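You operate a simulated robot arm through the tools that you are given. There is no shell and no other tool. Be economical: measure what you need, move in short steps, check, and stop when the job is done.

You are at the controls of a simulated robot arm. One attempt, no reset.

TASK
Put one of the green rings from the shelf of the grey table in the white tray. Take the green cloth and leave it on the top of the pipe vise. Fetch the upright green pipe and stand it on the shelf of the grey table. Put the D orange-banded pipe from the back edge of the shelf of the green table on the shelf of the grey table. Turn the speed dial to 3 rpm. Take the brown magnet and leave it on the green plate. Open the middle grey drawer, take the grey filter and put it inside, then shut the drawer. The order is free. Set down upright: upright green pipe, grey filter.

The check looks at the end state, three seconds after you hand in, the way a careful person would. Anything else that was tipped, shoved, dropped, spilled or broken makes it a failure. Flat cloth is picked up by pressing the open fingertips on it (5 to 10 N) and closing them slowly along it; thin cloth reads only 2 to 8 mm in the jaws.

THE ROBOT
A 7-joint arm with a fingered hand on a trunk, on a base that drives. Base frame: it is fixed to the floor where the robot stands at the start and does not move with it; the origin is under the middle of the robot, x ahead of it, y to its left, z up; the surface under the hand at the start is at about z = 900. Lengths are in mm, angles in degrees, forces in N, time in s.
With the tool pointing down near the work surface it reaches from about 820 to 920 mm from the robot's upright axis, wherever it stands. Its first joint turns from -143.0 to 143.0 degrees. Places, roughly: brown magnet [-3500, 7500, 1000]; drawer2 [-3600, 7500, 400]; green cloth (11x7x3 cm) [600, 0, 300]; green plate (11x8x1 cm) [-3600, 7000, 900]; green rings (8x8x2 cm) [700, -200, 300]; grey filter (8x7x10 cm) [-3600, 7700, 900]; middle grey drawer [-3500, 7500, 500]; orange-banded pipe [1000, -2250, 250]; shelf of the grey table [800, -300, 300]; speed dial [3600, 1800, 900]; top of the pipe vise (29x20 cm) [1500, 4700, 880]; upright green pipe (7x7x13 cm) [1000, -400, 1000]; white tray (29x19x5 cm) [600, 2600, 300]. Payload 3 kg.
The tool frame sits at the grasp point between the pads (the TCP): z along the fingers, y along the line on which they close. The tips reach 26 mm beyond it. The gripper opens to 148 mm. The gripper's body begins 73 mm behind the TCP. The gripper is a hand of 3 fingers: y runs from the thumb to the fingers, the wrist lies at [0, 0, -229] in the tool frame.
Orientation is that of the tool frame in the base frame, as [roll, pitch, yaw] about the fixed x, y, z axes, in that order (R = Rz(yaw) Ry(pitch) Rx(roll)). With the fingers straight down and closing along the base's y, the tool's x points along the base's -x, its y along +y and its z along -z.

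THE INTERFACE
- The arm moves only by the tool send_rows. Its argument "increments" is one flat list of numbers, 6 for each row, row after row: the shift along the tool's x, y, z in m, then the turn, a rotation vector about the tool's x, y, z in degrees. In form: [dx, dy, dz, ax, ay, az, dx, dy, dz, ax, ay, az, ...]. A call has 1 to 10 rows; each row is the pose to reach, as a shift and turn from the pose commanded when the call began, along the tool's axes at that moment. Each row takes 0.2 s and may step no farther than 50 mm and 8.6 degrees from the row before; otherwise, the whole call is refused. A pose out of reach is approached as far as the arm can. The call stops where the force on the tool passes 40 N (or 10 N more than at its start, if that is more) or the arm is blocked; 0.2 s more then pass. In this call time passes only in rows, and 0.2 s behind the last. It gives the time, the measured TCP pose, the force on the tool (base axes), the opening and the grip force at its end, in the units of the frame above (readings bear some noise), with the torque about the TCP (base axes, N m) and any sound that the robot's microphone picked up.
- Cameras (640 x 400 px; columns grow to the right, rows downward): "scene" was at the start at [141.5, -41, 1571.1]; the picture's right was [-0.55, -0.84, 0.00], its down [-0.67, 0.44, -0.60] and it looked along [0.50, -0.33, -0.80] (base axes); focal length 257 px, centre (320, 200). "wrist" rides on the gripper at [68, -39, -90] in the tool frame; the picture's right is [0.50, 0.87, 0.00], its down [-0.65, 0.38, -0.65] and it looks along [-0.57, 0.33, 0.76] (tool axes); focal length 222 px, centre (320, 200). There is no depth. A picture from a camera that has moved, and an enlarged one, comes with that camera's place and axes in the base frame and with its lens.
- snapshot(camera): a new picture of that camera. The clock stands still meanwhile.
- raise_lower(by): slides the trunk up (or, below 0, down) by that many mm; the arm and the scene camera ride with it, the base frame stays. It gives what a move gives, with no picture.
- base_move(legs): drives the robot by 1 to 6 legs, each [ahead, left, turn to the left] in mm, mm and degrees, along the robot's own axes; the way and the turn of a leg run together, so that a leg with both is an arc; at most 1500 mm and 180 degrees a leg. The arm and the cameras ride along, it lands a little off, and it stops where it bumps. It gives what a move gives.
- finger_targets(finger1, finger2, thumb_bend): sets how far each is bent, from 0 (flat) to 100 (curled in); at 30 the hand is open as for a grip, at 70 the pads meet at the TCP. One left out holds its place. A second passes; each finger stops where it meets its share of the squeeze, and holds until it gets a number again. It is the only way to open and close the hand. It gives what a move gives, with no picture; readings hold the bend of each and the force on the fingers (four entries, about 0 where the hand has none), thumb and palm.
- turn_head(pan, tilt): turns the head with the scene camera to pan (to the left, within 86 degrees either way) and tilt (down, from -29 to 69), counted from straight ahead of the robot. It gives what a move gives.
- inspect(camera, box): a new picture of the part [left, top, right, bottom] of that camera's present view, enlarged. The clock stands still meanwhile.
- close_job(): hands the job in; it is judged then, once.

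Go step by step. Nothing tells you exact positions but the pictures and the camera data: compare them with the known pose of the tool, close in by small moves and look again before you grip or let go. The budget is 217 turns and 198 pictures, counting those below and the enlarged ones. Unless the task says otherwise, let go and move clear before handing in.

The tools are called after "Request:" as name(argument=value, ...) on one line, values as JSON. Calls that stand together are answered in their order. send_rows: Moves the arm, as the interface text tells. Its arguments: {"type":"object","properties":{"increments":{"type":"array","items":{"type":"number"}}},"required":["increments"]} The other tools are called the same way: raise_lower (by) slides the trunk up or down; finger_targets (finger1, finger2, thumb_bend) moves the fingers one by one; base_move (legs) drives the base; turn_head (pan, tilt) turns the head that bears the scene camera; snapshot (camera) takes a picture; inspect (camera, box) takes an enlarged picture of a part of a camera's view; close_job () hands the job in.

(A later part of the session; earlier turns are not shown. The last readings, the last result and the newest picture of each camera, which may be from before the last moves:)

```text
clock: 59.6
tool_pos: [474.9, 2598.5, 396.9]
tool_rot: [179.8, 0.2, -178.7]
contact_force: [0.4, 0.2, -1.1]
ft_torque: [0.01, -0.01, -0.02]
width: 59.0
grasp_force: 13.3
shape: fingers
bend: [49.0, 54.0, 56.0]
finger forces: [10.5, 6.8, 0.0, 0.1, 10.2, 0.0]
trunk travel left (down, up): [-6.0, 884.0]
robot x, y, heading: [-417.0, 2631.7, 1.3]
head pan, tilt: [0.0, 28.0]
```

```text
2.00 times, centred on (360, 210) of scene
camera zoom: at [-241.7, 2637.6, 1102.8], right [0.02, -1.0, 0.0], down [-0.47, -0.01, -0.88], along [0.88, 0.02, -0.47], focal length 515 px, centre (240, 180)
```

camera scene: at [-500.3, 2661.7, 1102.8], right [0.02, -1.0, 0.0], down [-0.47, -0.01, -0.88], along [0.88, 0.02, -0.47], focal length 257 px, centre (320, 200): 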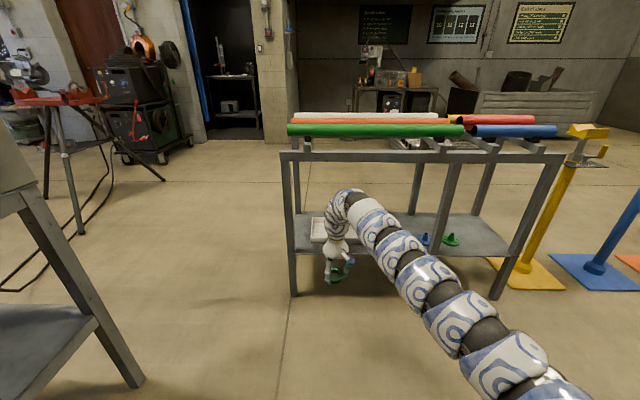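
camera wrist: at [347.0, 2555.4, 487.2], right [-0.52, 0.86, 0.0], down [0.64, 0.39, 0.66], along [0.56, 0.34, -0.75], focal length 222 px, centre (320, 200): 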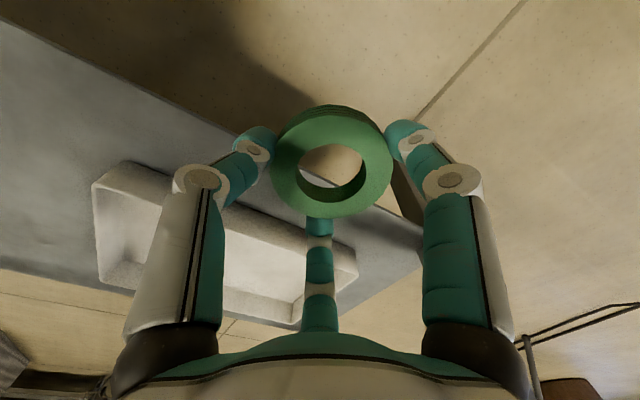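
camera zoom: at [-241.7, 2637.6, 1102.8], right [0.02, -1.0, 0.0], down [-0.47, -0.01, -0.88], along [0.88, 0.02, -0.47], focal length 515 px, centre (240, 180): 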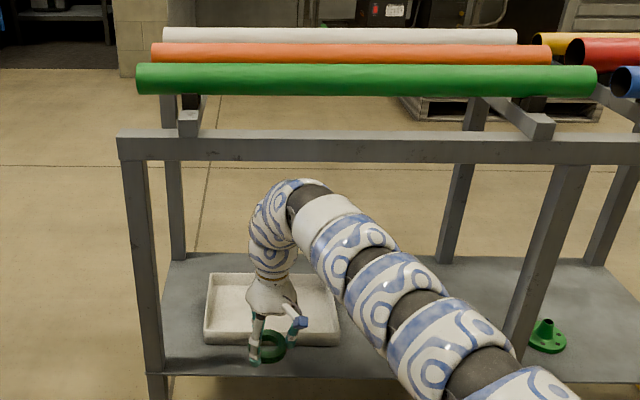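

There is still a clear gap between arch and beam at the same depth. Continuing in.

Request:
base_move(legs=[[70, 0, 0], [70, 0, 0]])

Request:
inspect(camera="scene", box=[240, 110, 480, 310])

Request:
snapshot(camera="wrist")

```text
clock: 61.2
tool_pos: [616.9, 2600.1, 380.0]
tool_rot: [179.7, -0.6, -178.9]
contact_force: [-0.2, -0.6, -0.7]
ft_torque: [-0.01, 0.01, -0.02]
width: 59.1
grasp_force: 14.0
shape: fingers
bend: [49.0, 54.0, 56.0]
finger forces: [10.8, 6.6, 0.0, 0.1, 10.1, 0.1]
trunk travel left (down, up): [-6.0, 884.0]
robot x, y, heading: [-273.9, 2633.9, 1.3]
head pan, tilt: [0.0, 28.0]
```

```text
2.00 times, centred on (360, 210) of scene
camera zoom: at [-90.0, 2638.0, 1097.5], right [0.02, -1.0, 0.0], down [-0.48, -0.01, -0.88], along [0.88, 0.02, -0.48], focal length 515 px, centre (240, 180)
```

zoom: 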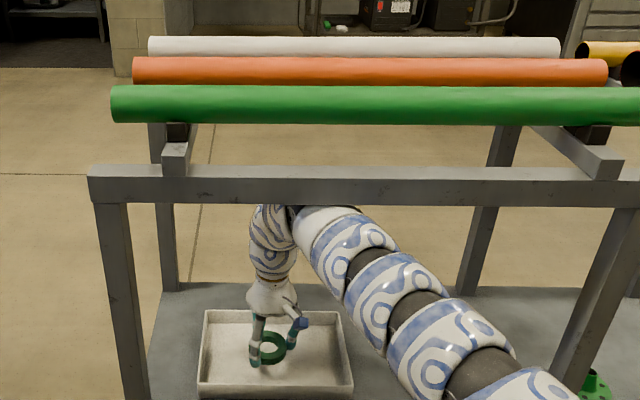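

```text
162 pictures are left
camera wrist: at [549.9, 2557.8, 472.2], right [-0.52, 0.86, 0.01], down [0.65, 0.39, 0.65], along [0.55, 0.34, -0.76], focal length 222 px, centre (320, 200)
```

wrist: 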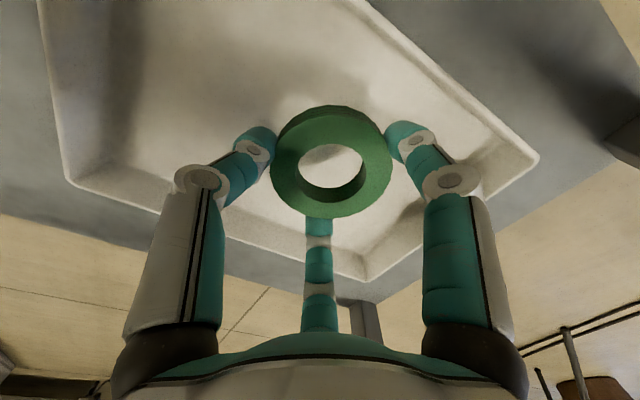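

The reading shows a small dip of the whole robot. I'll re-read the state before doing anything.

Request:
turn_head(pan=0, tilt=28)

Request:
snapshot(camera="scene")

```text
clock: 61.8
tool_pos: [615.1, 2598.9, 380.1]
tool_rot: [179.7, -1.0, -178.9]
contact_force: [-0.3, -0.2, -0.4]
ft_torque: [0.01, -0.01, 0.03]
width: 59.0
grasp_force: 13.5
shape: fingers
bend: [49.0, 54.0, 56.0]
finger forces: [10.8, 6.7, 0.1, 0.0, 10.3, 0.1]
trunk travel left (down, up): [-6.0, 884.0]
robot x, y, heading: [-273.1, 2637.5, 1.5]
head pan, tilt: [0.0, 28.0]
```

```text
161 pictures are left
camera scene: at [-90.9, 2638.0, 1099.8], right [0.02, -1.0, 0.0], down [-0.48, -0.01, -0.88], along [0.88, 0.02, -0.48], focal length 257 px, centre (320, 200)
```

scene: 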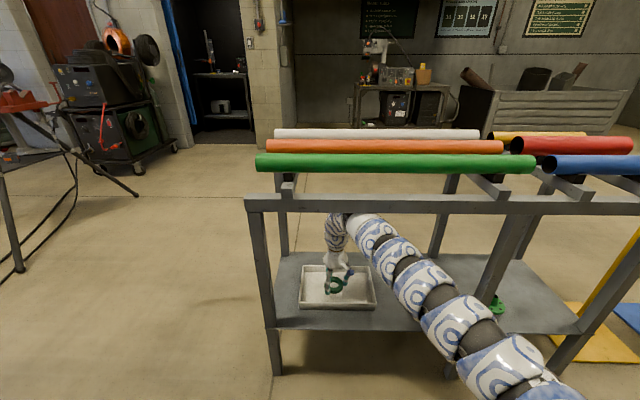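

The forearm probably brushes the beam from below; the ring is already above the middle of the tray, so lowering relieves it.

Request:
send_rows(increments=[0, 0, 0.012, 0, 0, 0, 0, 0, 0.024, 0, 0, 0])

Request:
inspect(camera="scene", box=[240, 170, 440, 330])

```text
clock: 62.4
tool_pos: [618.1, 2601.4, 375.6]
tool_rot: [179.9, 0.6, -178.7]
contact_force: [-0.6, -0.4, -0.6]
ft_torque: [-0.04, -0.04, 0.01]
width: 59.1
grasp_force: 13.2
shape: fingers
bend: [49.0, 54.0, 56.0]
finger forces: [10.8, 6.6, 0.1, 0.1, 10.2, 0.0]
trunk travel left (down, up): [-6.0, 884.0]
robot x, y, heading: [-273.1, 2639.4, 1.2]
head pan, tilt: [0.0, 28.0]
```

```text
2.50 times, centred on (340, 250) of scene
camera zoom: at [-101.6, 2639.7, 1105.7], right [0.02, -1.0, 0.0], down [-0.47, -0.01, -0.88], along [0.88, 0.02, -0.47], focal length 643 px, centre (270, 75)
```

zoom: 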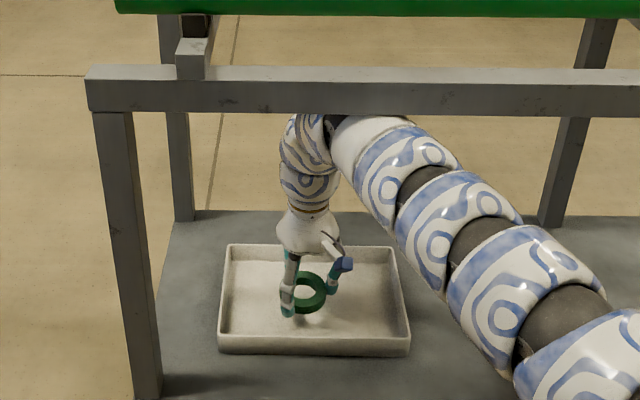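

Relieved. Lowering the ring to the tray floor.

Request:
send_rows(increments=[0, 0, 0.012, 0, 0, 0, 0, 0, 0.022, 0, 0, 0, 0, 0, 0.028, 0, 0, 0])

Request:
send_rows(increments=[0, 0, 0.003, 0, 0, 0, 0, 0, 0.005, 0, 0, 0])

Request:
inspect(camera="scene", box=[240, 170, 440, 330])

```text
clock: 63.2
tool_pos: [613.2, 2600.0, 342.1]
tool_rot: [179.8, 0.1, -178.9]
contact_force: [0.2, 1.0, -0.6]
ft_torque: [0.03, 0.01, -0.01]
width: 58.8
grasp_force: 13.5
shape: fingers
bend: [49.0, 54.0, 56.0]
finger forces: [10.9, 6.6, 0.1, 0.0, 10.1, 0.0]
trunk travel left (down, up): [-6.0, 884.0]
robot x, y, heading: [-270.0, 2636.6, 1.1]
head pan, tilt: [0.0, 28.0]
```

```text
clock: 63.8
tool_pos: [613.9, 2600.5, 336.9]
tool_rot: [179.9, 0.2, -178.9]
contact_force: [-0.8, 1.3, 9.7]
ft_torque: [0.23, 0.26, -0.01]
width: 59.1
grasp_force: 17.7
shape: fingers
bend: [49.0, 54.0, 56.0]
finger forces: [17.1, 9.4, 0.1, 0.0, 9.5, 0.1]
trunk travel left (down, up): [-6.0, 884.0]
robot x, y, heading: [-270.9, 2638.7, 1.1]
head pan, tilt: [0.0, 28.0]
```

```text
2.50 times, centred on (340, 250) of scene
camera zoom: at [-102.4, 2639.7, 1103.0], right [0.02, -1.0, 0.0], down [-0.47, -0.01, -0.88], along [0.88, 0.02, -0.47], focal length 643 px, centre (270, 75)
```

zoom: 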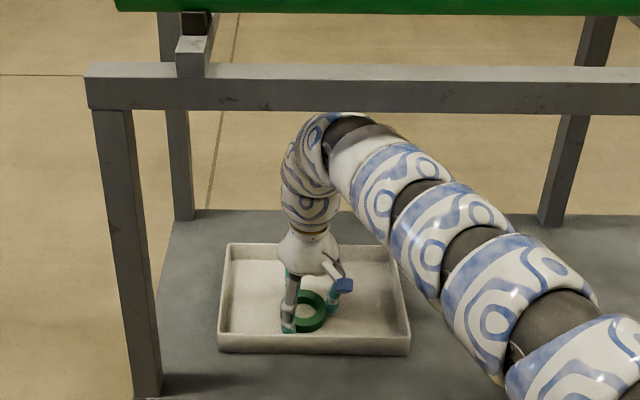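

The ring rests on the tray floor. Releasing, then I'll rise a little, close the fingers and tilt the hand forward so the arch gets lower for the way out.

Request:
finger_targets(finger1=40, finger2=40, thumb_bend=40)

Request:
send_rows(increments=[0, 0, -0.02, 0, 0, 0, 0, 0, -0.04, 0, 0, 0])

Request:
finger_targets(finger1=64, finger2=64, thumb_bend=64)

Request:
send_rows(increments=[0, 0, 0, 0, -8, 0, 0, 0, 0, 0, -16, 0, 0, 0, 0, 0, -24, 0, 0, 0, -0.012, 0, -26, 0])

Request:
inspect(camera="scene", box=[240, 170, 440, 330])

```text
clock: 64.8
tool_pos: [613.5, 2599.9, 335.4]
tool_rot: [179.8, 0.1, -179.0]
contact_force: [0.3, -0.9, -1.0]
ft_torque: [0.0, 0.0, -0.03]
width: 95.0
grasp_force: 0.0
shape: fingers
bend: [40.0, 40.0, 40.0]
finger forces: [0.1, 0.0, 0.1, 0.0, 0.1, 0.0]
trunk travel left (down, up): [-6.0, 884.0]
robot x, y, heading: [-271.2, 2634.4, 1.1]
head pan, tilt: [0.0, 28.0]
```

```text
clock: 65.4
tool_pos: [612.8, 2598.2, 376.1]
tool_rot: [180.0, -0.1, -178.8]
contact_force: [0.3, 0.3, 0.5]
ft_torque: [0.05, -0.02, -0.02]
width: 94.9
grasp_force: 0.0
shape: fingers
bend: [40.0, 40.0, 40.0]
finger forces: [0.1, 0.1, 0.0, 0.0, 0.0, 0.0]
trunk travel left (down, up): [-6.0, 884.0]
robot x, y, heading: [-270.9, 2636.4, 1.2]
head pan, tilt: [0.0, 28.0]
```

```text
clock: 66.4
tool_pos: [613.8, 2599.0, 376.1]
tool_rot: [179.7, 0.1, -178.9]
contact_force: [-0.4, -0.3, 0.4]
ft_torque: [0.04, -0.02, 0.04]
width: 17.9
grasp_force: 0.1
shape: fingers
bend: [64.0, 64.0, 64.0]
finger forces: [0.1, 0.0, 0.1, 0.0, 0.0, 0.0]
trunk travel left (down, up): [-6.0, 884.0]
robot x, y, heading: [-269.5, 2639.2, 1.4]
head pan, tilt: [0.0, 28.0]
```

```text
clock: 67.4
tool_pos: [669.4, 2610.8, 374.0]
tool_rot: [179.7, 26.1, -179.0]
contact_force: [0.2, -0.1, 0.4]
ft_torque: [0.0, 0.0, 0.01]
width: 16.6
grasp_force: 0.1
shape: fingers
bend: [64.0, 64.0, 64.0]
finger forces: [0.1, 0.1, 0.0, 0.0, 0.1, 0.1]
out of reach, approached as far as the arm can: row 2, 3, 4
trunk travel left (down, up): [-6.0, 884.0]
robot x, y, heading: [-273.3, 2632.2, 1.0]
head pan, tilt: [0.0, 28.0]
```

```text
2.50 times, centred on (340, 250) of scene
camera zoom: at [-101.8, 2639.6, 1102.7], right [0.02, -1.0, 0.0], down [-0.47, -0.01, -0.88], along [0.88, 0.02, -0.47], focal length 643 px, centre (270, 75)
```

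zoom: 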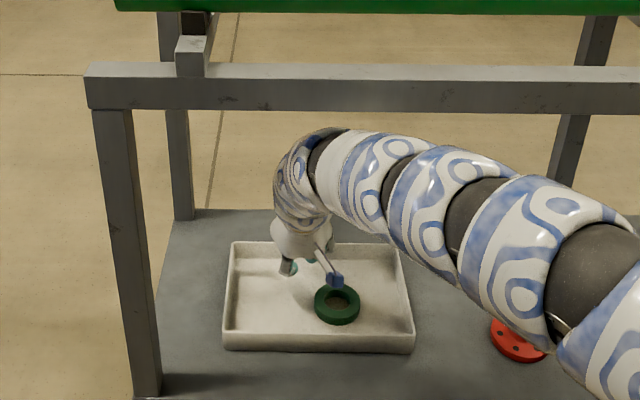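

The ring lies in the tray. Raising the tilted hand a little so the tips clear the rim before backing out.

Request:
send_rows(increments=[-0.0065, 0, -0.0135, 0, 0, 0])

Request:
snapshot(camera="wrist")

Request:
inspect(camera="scene", box=[240, 170, 440, 330])

```text
clock: 67.8
tool_pos: [673.1, 2612.7, 388.0]
tool_rot: [179.8, 26.0, -178.9]
contact_force: [0.3, 0.3, 0.8]
ft_torque: [0.01, 0.01, -0.01]
width: 16.3
grasp_force: 0.1
shape: fingers
bend: [64.0, 64.0, 64.0]
finger forces: [0.1, 0.0, 0.0, 0.1, 0.0, 0.0]
out of reach, approached as far as the arm can: row 1
trunk travel left (down, up): [-6.0, 884.0]
robot x, y, heading: [-273.1, 2638.0, 1.1]
head pan, tilt: [0.0, 28.0]
```

```text
157 pictures are left
camera wrist: at [571.5, 2571.3, 441.3], right [-0.47, 0.86, -0.22], down [0.29, 0.38, 0.88], along [0.83, 0.34, -0.43], focal length 222 px, centre (320, 200)
```

wrist: 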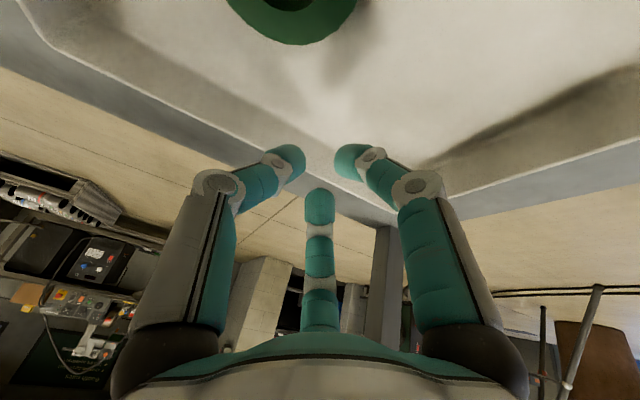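

```text
2.50 times, centred on (340, 250) of scene
camera zoom: at [-101.8, 2639.8, 1102.8], right [0.02, -1.0, 0.0], down [-0.47, -0.01, -0.88], along [0.88, 0.02, -0.47], focal length 643 px, centre (270, 75)
```

zoom: 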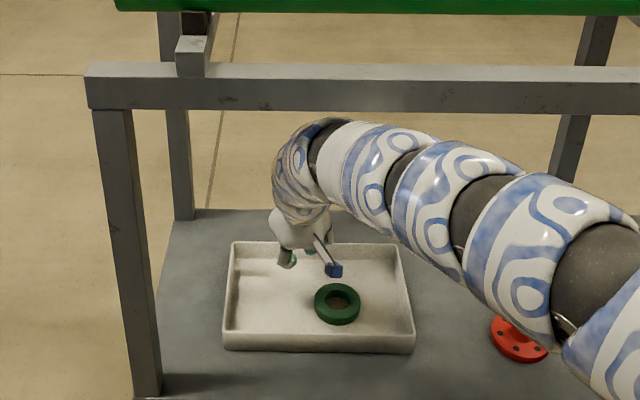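

The arm now passes well below the beam and the tips are above the rim. Backing out.

Request:
base_move(legs=[[-180, 0, 0], [-250, 0, 0]])

Request:
snapshot(camera="scene")

```text
clock: 70.8
tool_pos: [245.3, 2601.4, 388.8]
tool_rot: [179.8, 26.0, -179.2]
contact_force: [0.4, 0.0, 0.7]
ft_torque: [-0.04, -0.01, 0.01]
width: 16.5
grasp_force: 0.0
shape: fingers
bend: [64.0, 64.0, 64.0]
finger forces: [0.0, 0.0, 0.1, 0.0, 0.1, 0.0]
trunk travel left (down, up): [-6.0, 884.0]
robot x, y, heading: [-702.6, 2630.7, 0.8]
head pan, tilt: [0.0, 28.0]
```

```text
155 pictures are left
camera scene: at [-529.3, 2630.4, 1102.7], right [0.02, -1.0, 0.0], down [-0.47, -0.01, -0.88], along [0.88, 0.02, -0.47], focal length 257 px, centre (320, 200)
```

scene: 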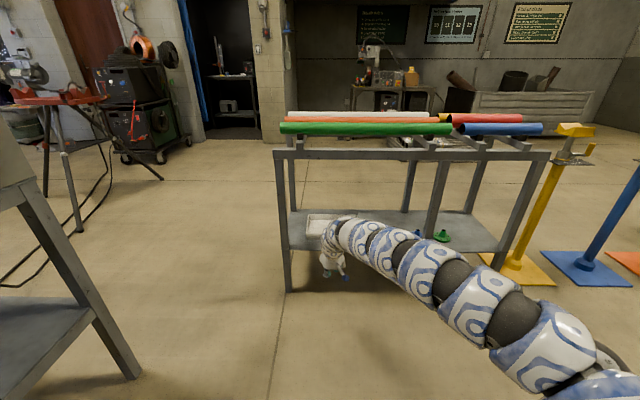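

Clear. I'll restore the vertical hand, open it, and drive back to the grey table for the cloth.

Request:
send_rows(increments=[0.008, 0, -0.018, 0, 8, 0, 0.016, 0, -0.036, 0, 16, 0, 0.024, 0, -0.054, 0, 24, 0, 0.032, 0, -0.075, 0, 26, 0])

Request:
base_move(legs=[[0, -1300, -0.5], [0, -1265, -0.5]])

Request:
snapshot(camera="scene")

```text
clock: 71.8
tool_pos: [181.7, 2599.4, 441.8]
tool_rot: [179.9, -0.3, -179.0]
contact_force: [1.3, 0.9, -0.5]
ft_torque: [0.02, -0.02, 0.01]
width: 16.8
grasp_force: 0.1
shape: fingers
bend: [64.0, 64.0, 64.0]
finger forces: [0.0, 0.0, 0.0, 0.0, 0.0, 0.1]
trunk travel left (down, up): [-6.0, 884.0]
robot x, y, heading: [-702.4, 2625.4, 1.2]
head pan, tilt: [0.0, 28.0]
```

```text
clock: 84.3
tool_pos: [240.2, 12.3, 443.8]
tool_rot: [179.8, 0.0, -179.6]
contact_force: [0.2, -0.3, -0.5]
ft_torque: [-0.01, 0.0, 0.02]
width: 16.9
grasp_force: 0.0
shape: fingers
bend: [64.0, 64.0, 64.0]
finger forces: [0.1, 0.1, 0.0, 0.0, 0.0, 0.0]
trunk travel left (down, up): [-6.0, 884.0]
robot x, y, heading: [-641.1, 44.9, 0.2]
head pan, tilt: [0.0, 28.0]
```

```text
154 pictures are left
camera scene: at [-471.3, 50.1, 1102.8], right [0.01, -1.0, 0.0], down [-0.47, 0.0, -0.88], along [0.88, 0.01, -0.47], focal length 257 px, centre (320, 200)
```

scene: 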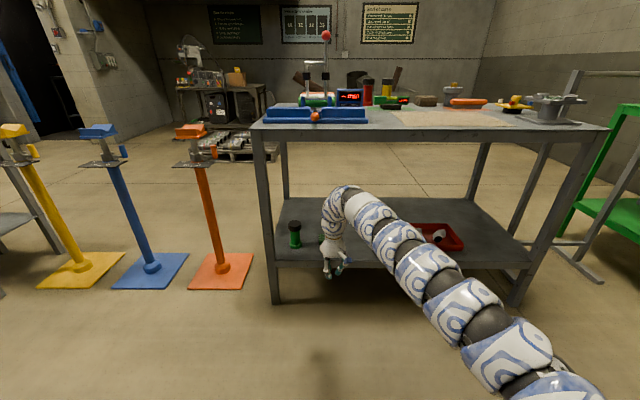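

Now into the table over the cloth, hand above it.

Request:
base_move(legs=[[340, 0, 0]])

Request:
finger_targets(finger1=35, finger2=35, thumb_bend=35)

Request:
snapshot(camera="wrist")

Request:
inspect(camera="scene", box=[240, 160, 480, 330])

```text
clock: 86.6
tool_pos: [583.5, 11.4, 443.3]
tool_rot: [179.9, -0.1, -179.8]
contact_force: [0.9, 0.5, 1.1]
ft_torque: [-0.02, 0.02, -0.05]
width: 16.9
grasp_force: 0.1
shape: fingers
bend: [64.0, 64.0, 64.0]
finger forces: [0.0, 0.0, 0.0, 0.1, 0.0, 0.1]
trunk travel left (down, up): [-6.0, 884.0]
robot x, y, heading: [-298.8, 48.2, -0.0]
head pan, tilt: [0.0, 28.0]
```

```text
clock: 87.6
tool_pos: [583.2, 11.4, 444.6]
tool_rot: [179.9, -0.1, -179.8]
contact_force: [-0.1, -0.4, -0.3]
ft_torque: [0.0, -0.01, 0.04]
width: 110.8
grasp_force: 0.0
shape: fingers
bend: [35.0, 35.0, 35.0]
finger forces: [0.1, 0.0, 0.0, 0.0, 0.1, 0.0]
trunk travel left (down, up): [-6.0, 884.0]
robot x, y, heading: [-295.9, 51.9, 0.3]
head pan, tilt: [0.0, 28.0]
```

```text
153 pictures are left
camera wrist: at [514.8, -28.8, 534.3], right [-0.5, 0.86, 0.0], down [0.66, 0.38, 0.65], along [0.56, 0.33, -0.76], focal length 222 px, centre (320, 200)
```

wrist: 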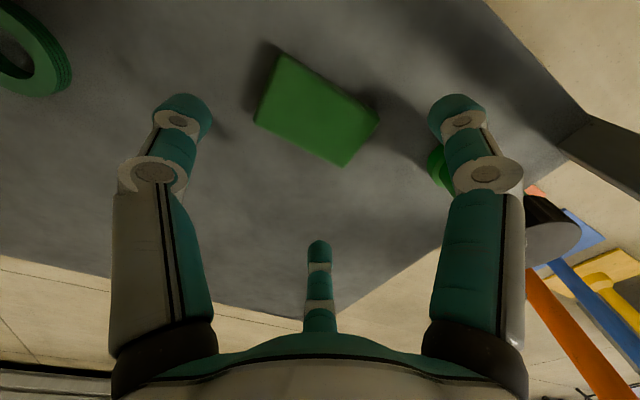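

```text
2.35 times, centred on (360, 245) of scene
camera zoom: at [-128.1, 51.8, 1102.8], right [0.01, -1.0, 0.0], down [-0.47, 0.0, -0.88], along [0.88, 0.0, -0.47], focal length 606 px, centre (226, 94)
```

zoom: 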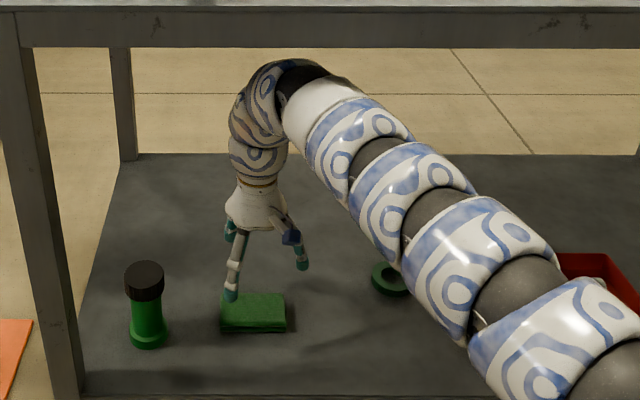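

The cloth is axis-aligned, centred at about (581,10), long side along y. I'll turn the hand 90° so the thumb closes against its long side.

Request:
send_rows(increments=[0, 0, 0, 0, 0, 8.5, 0, 0, 0, 0, 0, 17, 0, 0, 0, 0, 0, 25.5, 0, 0, 0, 0, 0, 34, 0, 0, 0, 0, 0, 42.5, 0, 0, 0, 0, 0, 51, 0, 0, 0, 0, 0, 59.5, 0, 0, 0, 0, 0, 68, 0, 0, 0, 0, 0, 76.5, 0, 0, 0, 0, 0, 85])

Request:
send_rows(increments=[0, 0, 0.02, 0, 0, 5, 0, 0, 0.05, 0, 0, 5])

Request:
snapshot(camera="wrist")

Request:
inspect(camera="scene", box=[240, 160, 480, 330])

```text
clock: 89.8
tool_pos: [584.8, 11.7, 442.3]
tool_rot: [-179.9, -0.2, 95.1]
contact_force: [0.2, 1.1, 0.0]
ft_torque: [0.0, 0.0, -0.02]
width: 111.0
grasp_force: 0.1
shape: fingers
bend: [35.0, 35.0, 35.0]
finger forces: [0.1, 0.1, 0.0, 0.1, 0.0, 0.0]
trunk travel left (down, up): [-6.0, 884.0]
robot x, y, heading: [-298.8, 52.9, 0.3]
head pan, tilt: [0.0, 28.0]
```

```text
clock: 90.4
tool_pos: [583.3, 10.9, 395.1]
tool_rot: [180.0, 0.0, 90.1]
contact_force: [-0.3, -0.1, -0.2]
ft_torque: [0.01, -0.02, 0.03]
width: 110.6
grasp_force: 0.0
shape: fingers
bend: [35.0, 35.0, 35.0]
finger forces: [0.1, 0.1, 0.1, 0.0, 0.0, 0.1]
trunk travel left (down, up): [-6.0, 884.0]
robot x, y, heading: [-294.2, 51.1, 0.3]
head pan, tilt: [0.0, 28.0]
```

```text
151 pictures are left
camera wrist: at [543.9, 77.9, 486.2], right [0.87, 0.5, 0.0], down [0.38, -0.66, 0.65], along [0.33, -0.56, -0.76], focal length 222 px, centre (320, 200)
```

wrist: 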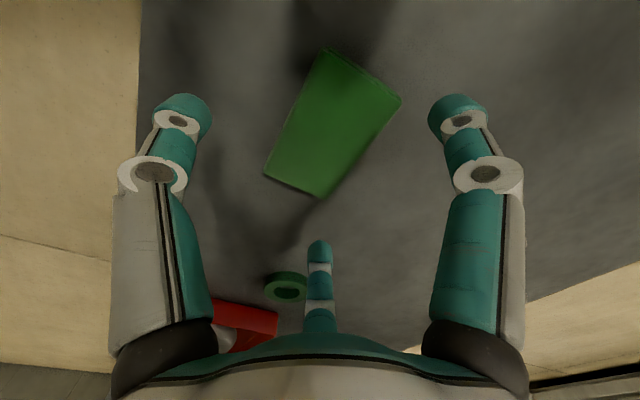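

```text
2.35 times, centred on (360, 245) of scene
camera zoom: at [-128.3, 51.7, 1102.8], right [0.01, -1.0, 0.0], down [-0.47, 0.0, -0.88], along [0.88, 0.0, -0.47], focal length 606 px, centre (226, 94)
```

zoom: 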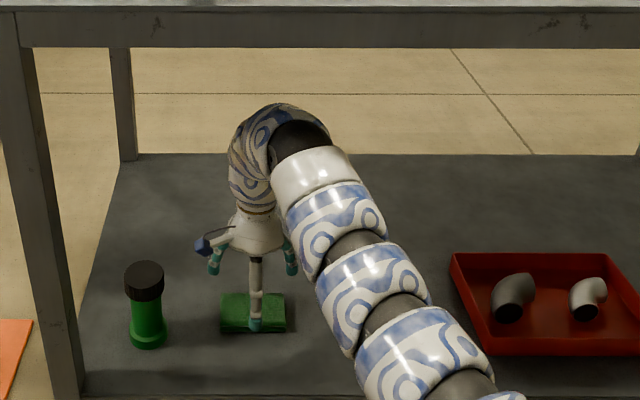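

Aligned. Going down around the cloth, leaving room for the tips' swing.

Request:
send_rows(increments=[0, 0, 0.03, 0, 0, 0, 0, 0, 0.056, 0, 0, 0])

Request:
finger_targets(finger1=54, finger2=54, thumb_bend=54)

Request:
snapshot(camera="wrist")

```text
clock: 91.0
tool_pos: [582.8, 9.9, 337.7]
tool_rot: [180.0, -0.3, 90.2]
contact_force: [0.0, 0.1, 0.2]
ft_torque: [0.02, 0.01, -0.01]
width: 111.0
grasp_force: 0.0
shape: fingers
bend: [35.0, 35.0, 35.0]
finger forces: [0.0, 0.1, 0.1, 0.1, 0.0, 0.1]
trunk travel left (down, up): [-6.0, 884.0]
robot x, y, heading: [-298.8, 50.9, 0.4]
head pan, tilt: [0.0, 28.0]
```

```text
clock: 92.0
tool_pos: [583.3, 11.8, 338.9]
tool_rot: [-180.0, -0.3, 90.2]
contact_force: [1.1, -0.2, 8.1]
ft_torque: [-0.02, -0.17, -0.01]
width: 77.0
grasp_force: 13.1
shape: fingers
bend: [39.0, 39.0, 52.0]
finger forces: [11.3, 11.2, 0.0, 0.0, 3.1, 0.0]
trunk travel left (down, up): [-6.0, 884.0]
robot x, y, heading: [-301.6, 54.6, 0.1]
head pan, tilt: [0.0, 28.0]
```

```text
149 pictures are left
camera wrist: at [543.1, 78.0, 429.7], right [0.86, 0.5, 0.0], down [0.38, -0.66, 0.65], along [0.33, -0.56, -0.76], focal length 222 px, centre (320, 200)
```

wrist: 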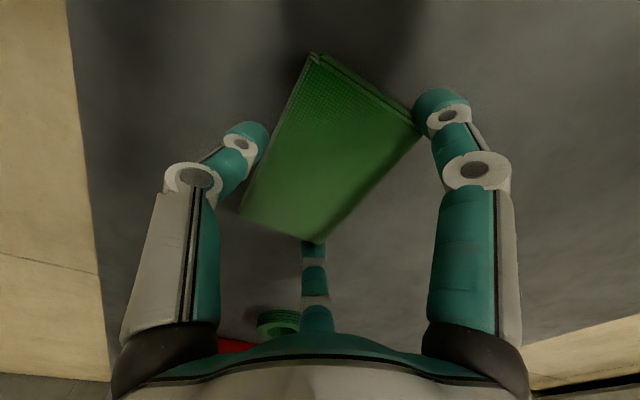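

The fingers bear on the far edge and the thumb barely on the near edge. I'll squeeze a little more with the thumb.

Request:
finger_targets(finger1=60, finger2=60, thumb_bend=65)

Request:
snapshot(camera="wrist")

Request:
inspect(camera="scene", box=[280, 220, 400, 320])

```text
clock: 93.0
tool_pos: [583.7, 11.5, 339.1]
tool_rot: [180.0, -0.1, 90.3]
contact_force: [-3.9, -0.2, 5.8]
ft_torque: [0.0, 0.06, -0.01]
width: 76.2
grasp_force: 18.9
shape: fingers
bend: [38.0, 38.0, 57.0]
finger forces: [12.4, 12.0, 0.1, 0.1, 13.1, 0.1]
trunk travel left (down, up): [-6.0, 884.0]
robot x, y, heading: [-298.0, 54.8, 0.5]
head pan, tilt: [0.0, 28.0]
```

```text
148 pictures are left
camera wrist: at [543.0, 78.0, 429.3], right [0.86, 0.5, 0.0], down [0.38, -0.66, 0.65], along [0.33, -0.56, -0.76], focal length 222 px, centre (320, 200)
```

wrist: 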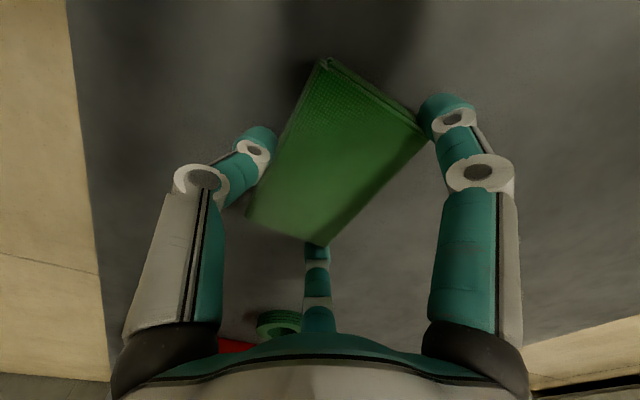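

```text
4.00 times, centred on (340, 270) of scene
camera zoom: at [-128.6, 51.8, 1102.8], right [0.01, -1.0, 0.0], down [-0.47, 0.0, -0.88], along [0.88, 0.0, -0.47], focal length 1029 px, centre (240, -80)
```

zoom: 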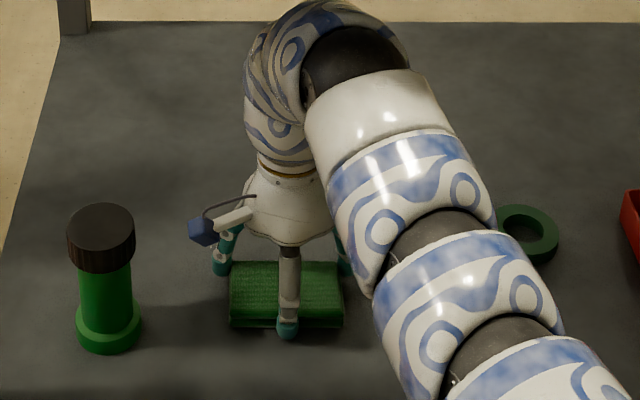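

Thumb and both fingers now squeeze about 12 N each. A slow test lift.

Request:
send_rows(increments=[0, 0, -0.005, 0, 0, 0, 0, 0, -0.015, 0, 0, 0, 0, 0, -0.025, 0, 0, 0, 0, 0, -0.04, 0, 0, 0])

Request:
snapshot(camera="wrist")

Request:
inspect(camera="scene", box=[280, 220, 400, 320])

```text
clock: 94.0
tool_pos: [583.7, 10.7, 377.3]
tool_rot: [-179.9, -0.1, 90.2]
contact_force: [0.1, -0.2, 0.5]
ft_torque: [0.0, 0.0, 0.01]
width: 75.6
grasp_force: 18.2
shape: fingers
bend: [38.0, 37.0, 57.0]
finger forces: [12.5, 12.5, 0.1, 0.0, 11.8, 0.1]
trunk travel left (down, up): [-6.0, 884.0]
robot x, y, heading: [-301.4, 54.4, 0.1]
head pan, tilt: [0.0, 28.0]
```

```text
146 pictures are left
camera wrist: at [543.1, 78.4, 468.5], right [0.86, 0.5, 0.0], down [0.38, -0.66, 0.65], along [0.33, -0.56, -0.76], focal length 222 px, centre (320, 200)
```

wrist: 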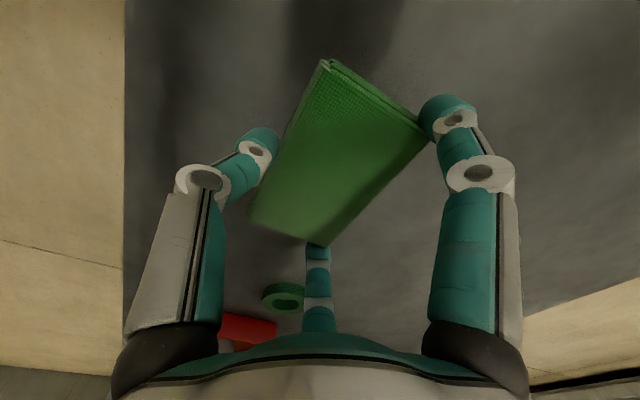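

```text
4.00 times, centred on (340, 270) of scene
camera zoom: at [-128.0, 51.7, 1102.7], right [0.0, -1.0, 0.0], down [-0.47, 0.0, -0.88], along [0.88, 0.0, -0.47], focal length 1029 px, centre (240, -80)
```

zoom: 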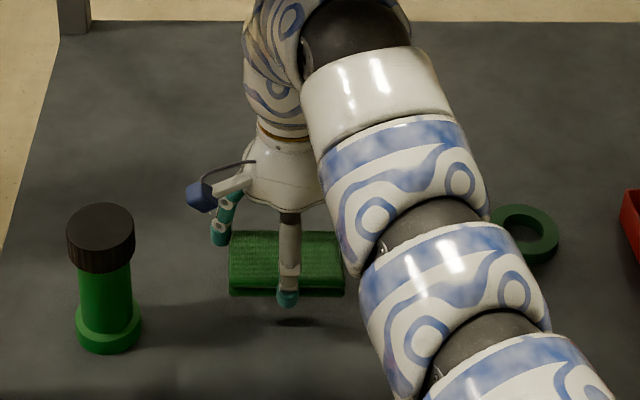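

The cloth is held. Backing out, then raising the trunk and surveying toward the vise.

Request:
send_rows(increments=[0, 0, -0.03, 0, 0, 0, 0, 0, -0.055, 0, 0, 0])

Request:
base_move(legs=[[-400, 0, 0]])

Request:
raise_lower(by=400)

Request:
raise_lower(by=300)

Request:
turn_head(pan=60, tilt=22)

Request:
snapshot(camera="scene")

```text
clock: 94.6
tool_pos: [581.6, 12.2, 432.2]
tool_rot: [-179.9, -0.1, 90.3]
contact_force: [-0.2, 0.3, -0.4]
ft_torque: [-0.03, 0.01, 0.02]
width: 76.0
grasp_force: 18.3
shape: fingers
bend: [38.0, 37.0, 57.0]
finger forces: [12.5, 12.5, 0.0, 0.1, 11.8, 0.0]
trunk travel left (down, up): [-6.0, 884.0]
robot x, y, heading: [-299.1, 49.0, 0.4]
head pan, tilt: [0.0, 28.0]
```

```text
clock: 97.0
tool_pos: [190.0, 14.1, 431.8]
tool_rot: [-180.0, 0.0, 90.6]
contact_force: [-0.6, -0.1, -0.1]
ft_torque: [0.01, 0.02, 0.01]
width: 75.8
grasp_force: 17.7
shape: fingers
bend: [38.0, 37.0, 57.0]
finger forces: [12.5, 12.4, 0.1, 0.1, 11.7, 0.0]
trunk travel left (down, up): [-6.0, 884.0]
robot x, y, heading: [-688.6, 46.7, 0.7]
head pan, tilt: [0.0, 28.0]
```

```text
clock: 100.8
tool_pos: [189.9, 15.0, 830.9]
tool_rot: [-179.9, -0.1, 90.6]
contact_force: [-0.4, 0.6, -0.9]
ft_torque: [0.0, -0.02, -0.01]
width: 76.0
grasp_force: 18.3
shape: fingers
bend: [38.0, 37.0, 57.0]
finger forces: [12.4, 12.5, 0.1, 0.0, 11.6, 0.0]
trunk travel left (down, up): [-406.0, 484.0]
robot x, y, heading: [-688.9, 44.7, 0.5]
head pan, tilt: [0.0, 28.0]
```

```text
clock: 103.8
tool_pos: [189.1, 15.2, 1132.6]
tool_rot: [-179.9, -0.1, 90.5]
contact_force: [-0.3, -0.5, -1.0]
ft_torque: [-0.01, 0.02, 0.02]
width: 75.8
grasp_force: 18.6
shape: fingers
bend: [38.0, 37.0, 57.0]
finger forces: [12.4, 12.3, 0.0, 0.0, 11.6, 0.0]
trunk travel left (down, up): [-706.0, 184.0]
robot x, y, heading: [-691.6, 45.2, 1.0]
head pan, tilt: [0.0, 28.0]
```

```text
clock: 105.2
tool_pos: [189.4, 13.8, 1132.4]
tool_rot: [-179.9, 0.0, 90.6]
contact_force: [0.0, 1.2, -0.6]
ft_torque: [-0.01, 0.01, 0.01]
width: 75.8
grasp_force: 18.6
shape: fingers
bend: [38.0, 37.0, 57.0]
finger forces: [12.3, 12.4, 0.1, 0.0, 11.7, 0.0]
trunk travel left (down, up): [-706.0, 184.0]
robot x, y, heading: [-691.2, 49.9, 0.8]
head pan, tilt: [60.0, 22.0]
```

```text
144 pictures are left
camera scene: at [-566.6, 129.3, 1812.4], right [0.87, -0.49, 0.0], down [-0.18, -0.33, -0.93], along [0.45, 0.81, -0.37], focal length 257 px, centre (320, 200)
```

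scene: 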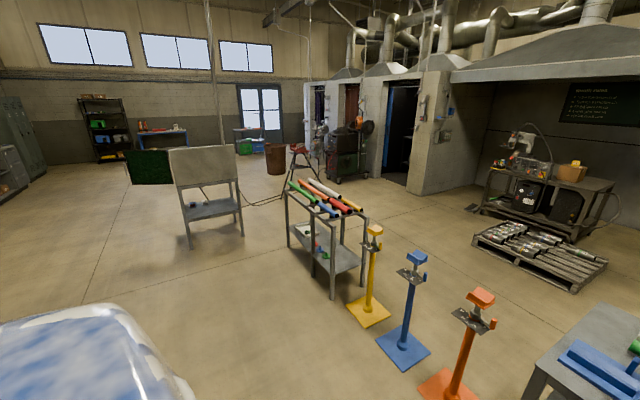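

The vise stands beyond the pipe rack; the lane between the rack and the left bench (about 700 mm wide) looks usable at heading 39°. I'll drive to its entrance and look.

Request:
base_move(legs=[[0, 1280, -0.4], [0, 1275, -0.4], [290, 0, 0], [0, 0, 39]])

Request:
turn_head(pan=0, tilt=35)

Request:
snapshot(camera="scene")

```text
clock: 121.0
tool_pos: [282.0, 3120.5, 1132.2]
tool_rot: [-179.9, 0.0, 130.9]
contact_force: [0.0, 0.5, -0.4]
ft_torque: [0.0, 0.01, 0.01]
width: 75.3
grasp_force: 17.6
shape: fingers
bend: [38.0, 37.0, 57.0]
finger forces: [12.3, 12.4, 0.1, 0.0, 11.4, 0.0]
trunk travel left (down, up): [-706.0, 184.0]
robot x, y, heading: [-406.0, 2575.9, 40.9]
head pan, tilt: [60.0, 22.0]
```

```text
clock: 122.3
tool_pos: [282.2, 3121.1, 1132.3]
tool_rot: [-179.9, -0.1, 130.8]
contact_force: [0.2, 0.8, -0.7]
ft_torque: [-0.01, -0.02, 0.02]
width: 75.5
grasp_force: 18.2
shape: fingers
bend: [38.0, 37.0, 57.0]
finger forces: [12.4, 12.4, 0.0, 0.0, 11.3, 0.0]
trunk travel left (down, up): [-706.0, 184.0]
robot x, y, heading: [-410.0, 2576.6, 41.2]
head pan, tilt: [0.0, 35.0]
```

```text
143 pictures are left
camera scene: at [-284.8, 2687.4, 1791.8], right [0.66, -0.76, 0.0], down [-0.43, -0.38, -0.82], along [0.62, 0.54, -0.57], focal length 257 px, centre (320, 200)
```

scene: 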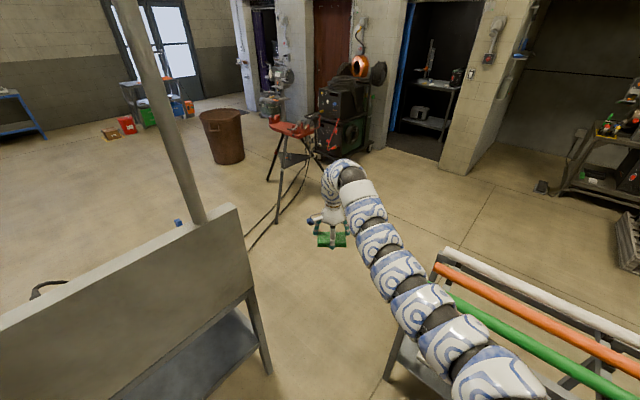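

The lane's posts are at about (40,3382) and (498,2808), so I'll pass through its middle at heading 38.5°.

Request:
base_move(legs=[[0, -5, -2.6], [500, 0, 0], [500, 0, 0]])

Request:
snapshot(camera="scene")

```text
clock: 128.1
tool_pos: [1076.3, 3709.3, 1131.2]
tool_rot: [-179.9, -0.2, 129.0]
contact_force: [0.1, 0.2, -1.1]
ft_torque: [-0.02, 0.0, 0.03]
width: 75.2
grasp_force: 18.0
shape: fingers
bend: [38.0, 37.0, 57.0]
finger forces: [12.2, 12.4, 0.0, 0.1, 11.5, 0.0]
trunk travel left (down, up): [-706.0, 184.0]
robot x, y, heading: [365.9, 3186.4, 39.3]
head pan, tilt: [0.0, 35.0]
```

```text
142 pictures are left
camera scene: at [494.0, 3295.0, 1791.7], right [0.63, -0.78, 0.0], down [-0.45, -0.36, -0.82], along [0.64, 0.52, -0.57], focal length 257 px, centre (320, 200)
```

scene: 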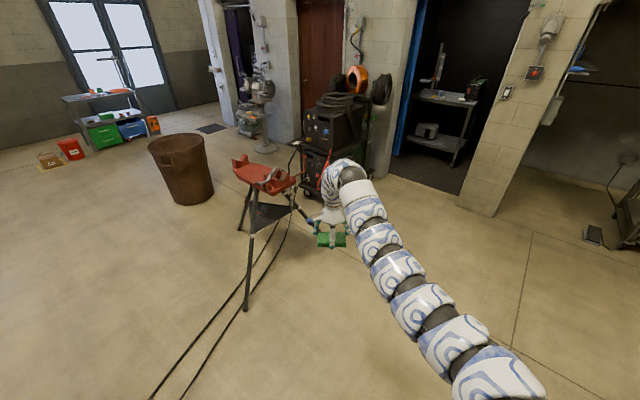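

Through. The vise head is at about (1485,4605); I'll drive to stand south of it facing it.

Request:
base_move(legs=[[600, -140, 0], [580, -130, 0], [0, 0, 50.5]])

Request:
snapshot(camera="scene")

Request:
snapshot(camera="wrist")

```text
clock: 136.8
tool_pos: [1514.1, 4593.1, 1131.7]
tool_rot: [-179.9, -0.1, 178.4]
contact_force: [-0.2, -0.3, -0.7]
ft_torque: [-0.04, -0.02, 0.03]
width: 75.1
grasp_force: 18.0
shape: fingers
bend: [38.0, 37.0, 57.0]
finger forces: [12.3, 12.4, 0.0, 0.1, 11.1, 0.0]
trunk travel left (down, up): [-706.0, 184.0]
robot x, y, heading: [1447.9, 3715.3, 88.6]
head pan, tilt: [0.0, 35.0]
```

```text
141 pictures are left
camera scene: at [1451.4, 3881.9, 1791.8], right [1.0, -0.03, 0.0], down [-0.01, -0.57, -0.82], along [0.02, 0.82, -0.57], focal length 257 px, centre (320, 200)
```

scene: 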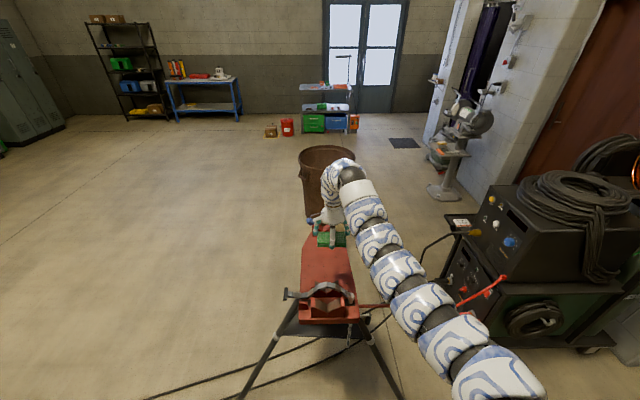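

```text
140 pictures are left
camera wrist: at [1444.6, 4555.9, 1223.6], right [-0.48, 0.88, 0.0], down [0.67, 0.36, 0.65], along [0.57, 0.31, -0.76], focal length 222 px, centre (320, 200)
```

wrist: 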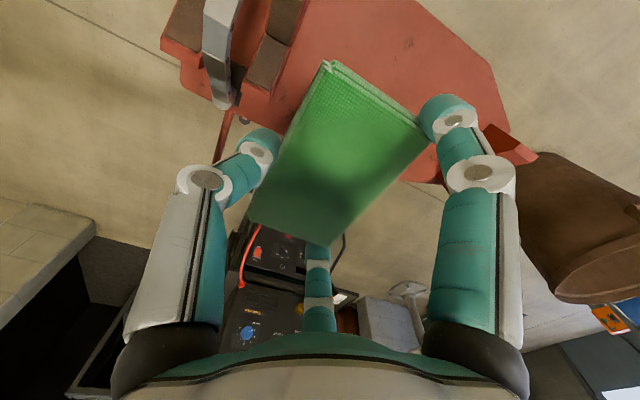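

Request:
inspect(camera="scene", box=[260, 210, 400, 340])

```text
3.08 times, centred on (330, 275) of scene
camera zoom: at [1451.4, 3881.9, 1791.8], right [1.0, -0.03, 0.0], down [-0.01, -0.57, -0.82], along [0.02, 0.82, -0.57], focal length 792 px, centre (289, -31)
```

zoom: 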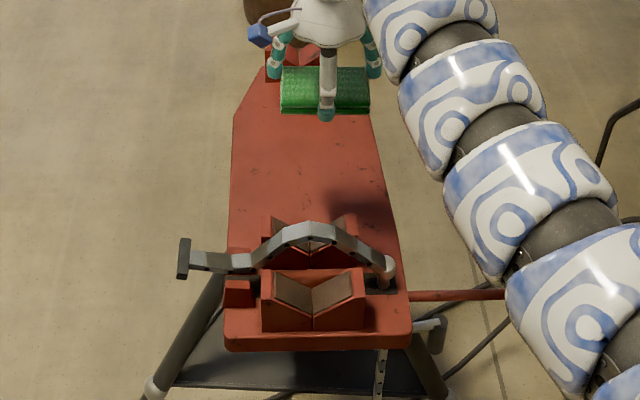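

The flat red plate spans about x 1390–1610, y 4560–4800 at z≈880. I'll drive 85 mm ahead to centre the cloth over it and lower to just above.

Request:
base_move(legs=[[86, 10, 0]])

Request:
send_rows(increments=[0, 0, 0.045, 0, 0, 0, 0, 0, 0.09, 0, 0, 0, 0, 0, 0.135, 0, 0, 0, 0, 0, 0.17, 0, 0, 0])

Request:
snapshot(camera="wrist")

Request:
inspect(camera="scene", box=[260, 210, 400, 340])

```text
clock: 137.8
tool_pos: [1507.0, 4680.7, 1131.3]
tool_rot: [-179.8, -0.1, 178.3]
contact_force: [-0.4, 1.1, -0.3]
ft_torque: [-0.06, -0.04, -0.01]
width: 75.0
grasp_force: 18.1
shape: fingers
bend: [38.0, 37.0, 57.0]
finger forces: [12.4, 12.4, 0.1, 0.0, 11.1, 0.0]
trunk travel left (down, up): [-706.0, 184.0]
robot x, y, heading: [1439.7, 3798.6, 88.7]
head pan, tilt: [0.0, 35.0]
```

```text
clock: 138.8
tool_pos: [1506.4, 4677.2, 961.4]
tool_rot: [-180.0, -0.1, 178.4]
contact_force: [-0.4, 1.0, 0.1]
ft_torque: [-0.01, 0.01, -0.01]
width: 74.9
grasp_force: 17.6
shape: fingers
bend: [38.0, 37.0, 57.0]
finger forces: [12.3, 12.3, 0.1, 0.1, 11.0, 0.0]
trunk travel left (down, up): [-706.0, 184.0]
robot x, y, heading: [1441.2, 3801.4, 88.4]
head pan, tilt: [0.0, 35.0]
```

```text
138 pictures are left
camera wrist: at [1436.7, 4639.5, 1052.8], right [-0.48, 0.88, 0.0], down [0.67, 0.36, 0.65], along [0.57, 0.31, -0.76], focal length 222 px, centre (320, 200)
```

wrist: 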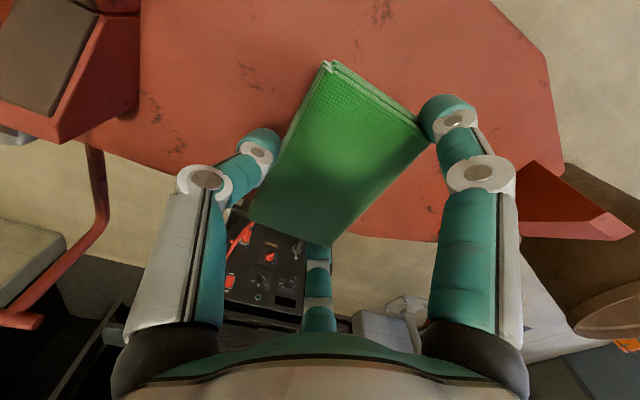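

```text
3.08 times, centred on (330, 275) of scene
camera zoom: at [1443.8, 3967.5, 1791.8], right [1.0, -0.03, 0.0], down [-0.01, -0.57, -0.82], along [0.02, 0.82, -0.57], focal length 792 px, centre (289, -31)
```

zoom: 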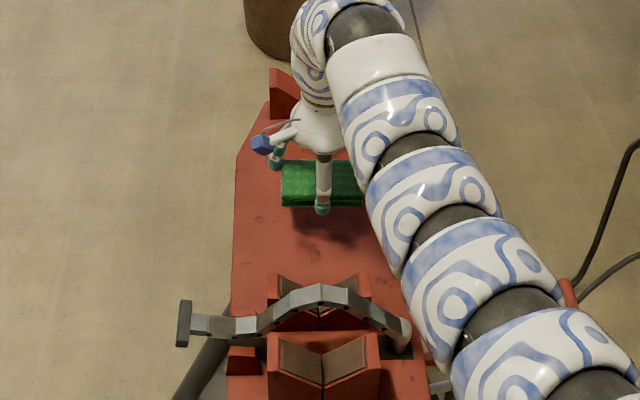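

Cloth is over the plate; shifting 14 mm toward its middle and lowering to contact.

Request:
send_rows(increments=[0.014, 0, 0.02, 0, 0, 0, 0.014, 0, 0.035, 0, 0, 0])

Request:
send_rows(increments=[0, 0, 0.004, 0, 0, 0, 0, 0, 0.007, 0, 0, 0])

Request:
inspect(camera="scene", box=[280, 230, 380, 310])

```text
clock: 139.4
tool_pos: [1492.8, 4678.6, 925.6]
tool_rot: [180.0, -0.2, 178.5]
contact_force: [0.3, 0.0, -0.4]
ft_torque: [-0.01, -0.02, -0.02]
width: 75.1
grasp_force: 18.7
shape: fingers
bend: [38.0, 37.0, 57.0]
finger forces: [12.4, 12.3, 0.0, 0.0, 11.1, 0.0]
trunk travel left (down, up): [-706.0, 184.0]
robot x, y, heading: [1442.8, 3798.5, 88.5]
head pan, tilt: [0.0, 35.0]
```

```text
clock: 140.0
tool_pos: [1492.2, 4678.6, 919.3]
tool_rot: [-179.8, 0.0, 178.5]
contact_force: [0.0, 0.0, 0.7]
ft_torque: [-0.01, -0.03, 0.0]
width: 75.1
grasp_force: 17.4
shape: fingers
bend: [38.0, 37.0, 57.0]
finger forces: [12.4, 12.3, 0.0, 0.0, 11.0, 0.0]
trunk travel left (down, up): [-706.0, 184.0]
robot x, y, heading: [1436.1, 3801.7, 88.4]
head pan, tilt: [0.0, 35.0]
```

```text
5.00 times, centred on (330, 270) of scene
camera zoom: at [1443.7, 3967.3, 1791.8], right [1.0, -0.03, 0.0], down [-0.01, -0.57, -0.82], along [0.02, 0.82, -0.57], focal length 1287 px, centre (270, -150)
```

zoom: 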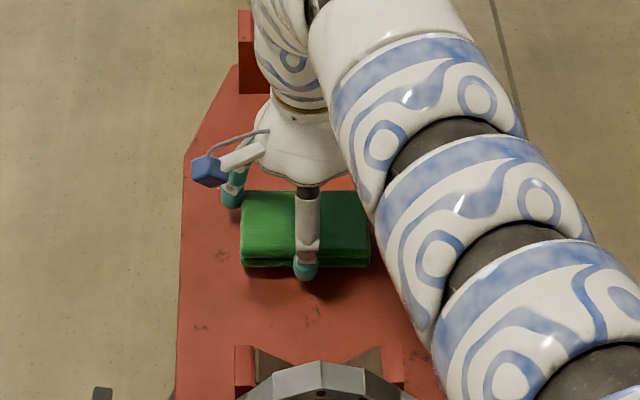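

Not quite in contact yet; a few more millimetres in small steps.

Request:
send_rows(increments=[0, 0, 0.003, 0, 0, 0, 0, 0, 0.006, 0, 0, 0])

Request:
send_rows(increments=[0, 0, 0.003, 0, 0, 0])

```text
clock: 140.6
tool_pos: [1491.5, 4678.5, 914.2]
tool_rot: [-180.0, 0.0, 178.4]
contact_force: [0.2, -0.3, 0.3]
ft_torque: [-0.01, -0.01, 0.02]
width: 75.1
grasp_force: 17.6
shape: fingers
bend: [38.0, 37.0, 57.0]
finger forces: [12.3, 12.2, 0.0, 0.0, 11.0, 0.1]
trunk travel left (down, up): [-706.0, 184.0]
robot x, y, heading: [1439.8, 3799.8, 88.6]
head pan, tilt: [0.0, 35.0]
```

```text
clock: 141.0
tool_pos: [1491.9, 4678.0, 911.2]
tool_rot: [-179.9, -0.1, 178.3]
contact_force: [0.0, 0.6, -0.4]
ft_torque: [-0.02, 0.01, 0.0]
width: 75.0
grasp_force: 17.7
shape: fingers
bend: [38.0, 37.0, 57.0]
finger forces: [12.4, 12.2, 0.0, 0.1, 11.0, 0.1]
trunk travel left (down, up): [-706.0, 184.0]
robot x, y, heading: [1443.9, 3796.7, 88.6]
head pan, tilt: [0.0, 35.0]
```

Request:
send_rows(increments=[0, 0, 0.003, 0, 0, 0, 0, 0, 0.006, 0, 0, 0])

Request:
send_rows(increments=[0, 0, 0.003, 0, 0, 0, 0, 0, 0.005, 0, 0, 0])

Request:
inspect(camera="scene", box=[280, 230, 380, 310])

```text
clock: 141.6
tool_pos: [1492.2, 4678.8, 907.3]
tool_rot: [-179.9, -0.2, 178.5]
contact_force: [2.5, -1.8, 11.2]
ft_torque: [0.0, 0.0, 0.05]
width: 75.0
grasp_force: 18.1
shape: fingers
bend: [37.0, 37.0, 58.0]
finger forces: [11.9, 12.0, 0.0, 0.0, 12.5, 0.0]
trunk travel left (down, up): [-706.0, 184.0]
robot x, y, heading: [1437.6, 3797.6, 88.6]
head pan, tilt: [0.0, 35.0]
```

```text
clock: 142.2
tool_pos: [1491.3, 4678.2, 902.4]
tool_rot: [179.8, -0.1, 178.5]
contact_force: [-0.3, -7.1, 35.2]
ft_torque: [-0.53, -0.07, 0.01]
width: 72.9
grasp_force: 24.2
shape: fingers
bend: [38.0, 37.0, 60.0]
finger forces: [10.8, 11.6, 0.0, 0.0, 25.8, 0.0]
trunk travel left (down, up): [-706.0, 184.0]
robot x, y, heading: [1438.6, 3803.3, 88.7]
head pan, tilt: [0.0, 35.0]
```

```text
5.00 times, centred on (330, 270) of scene
camera zoom: at [1443.6, 3962.8, 1792.6], right [1.0, -0.03, 0.0], down [-0.01, -0.57, -0.82], along [0.02, 0.82, -0.57], focal length 1287 px, centre (270, -150)
```

zoom: 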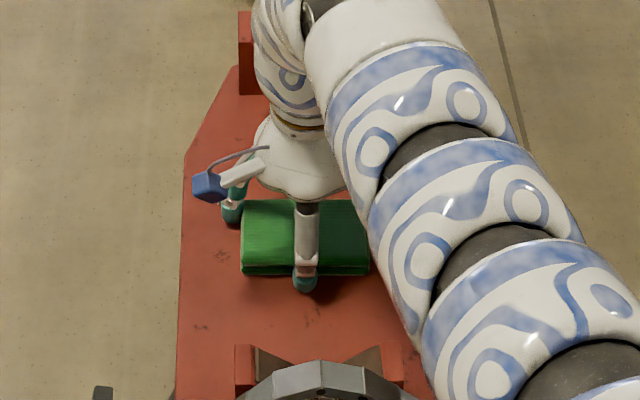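

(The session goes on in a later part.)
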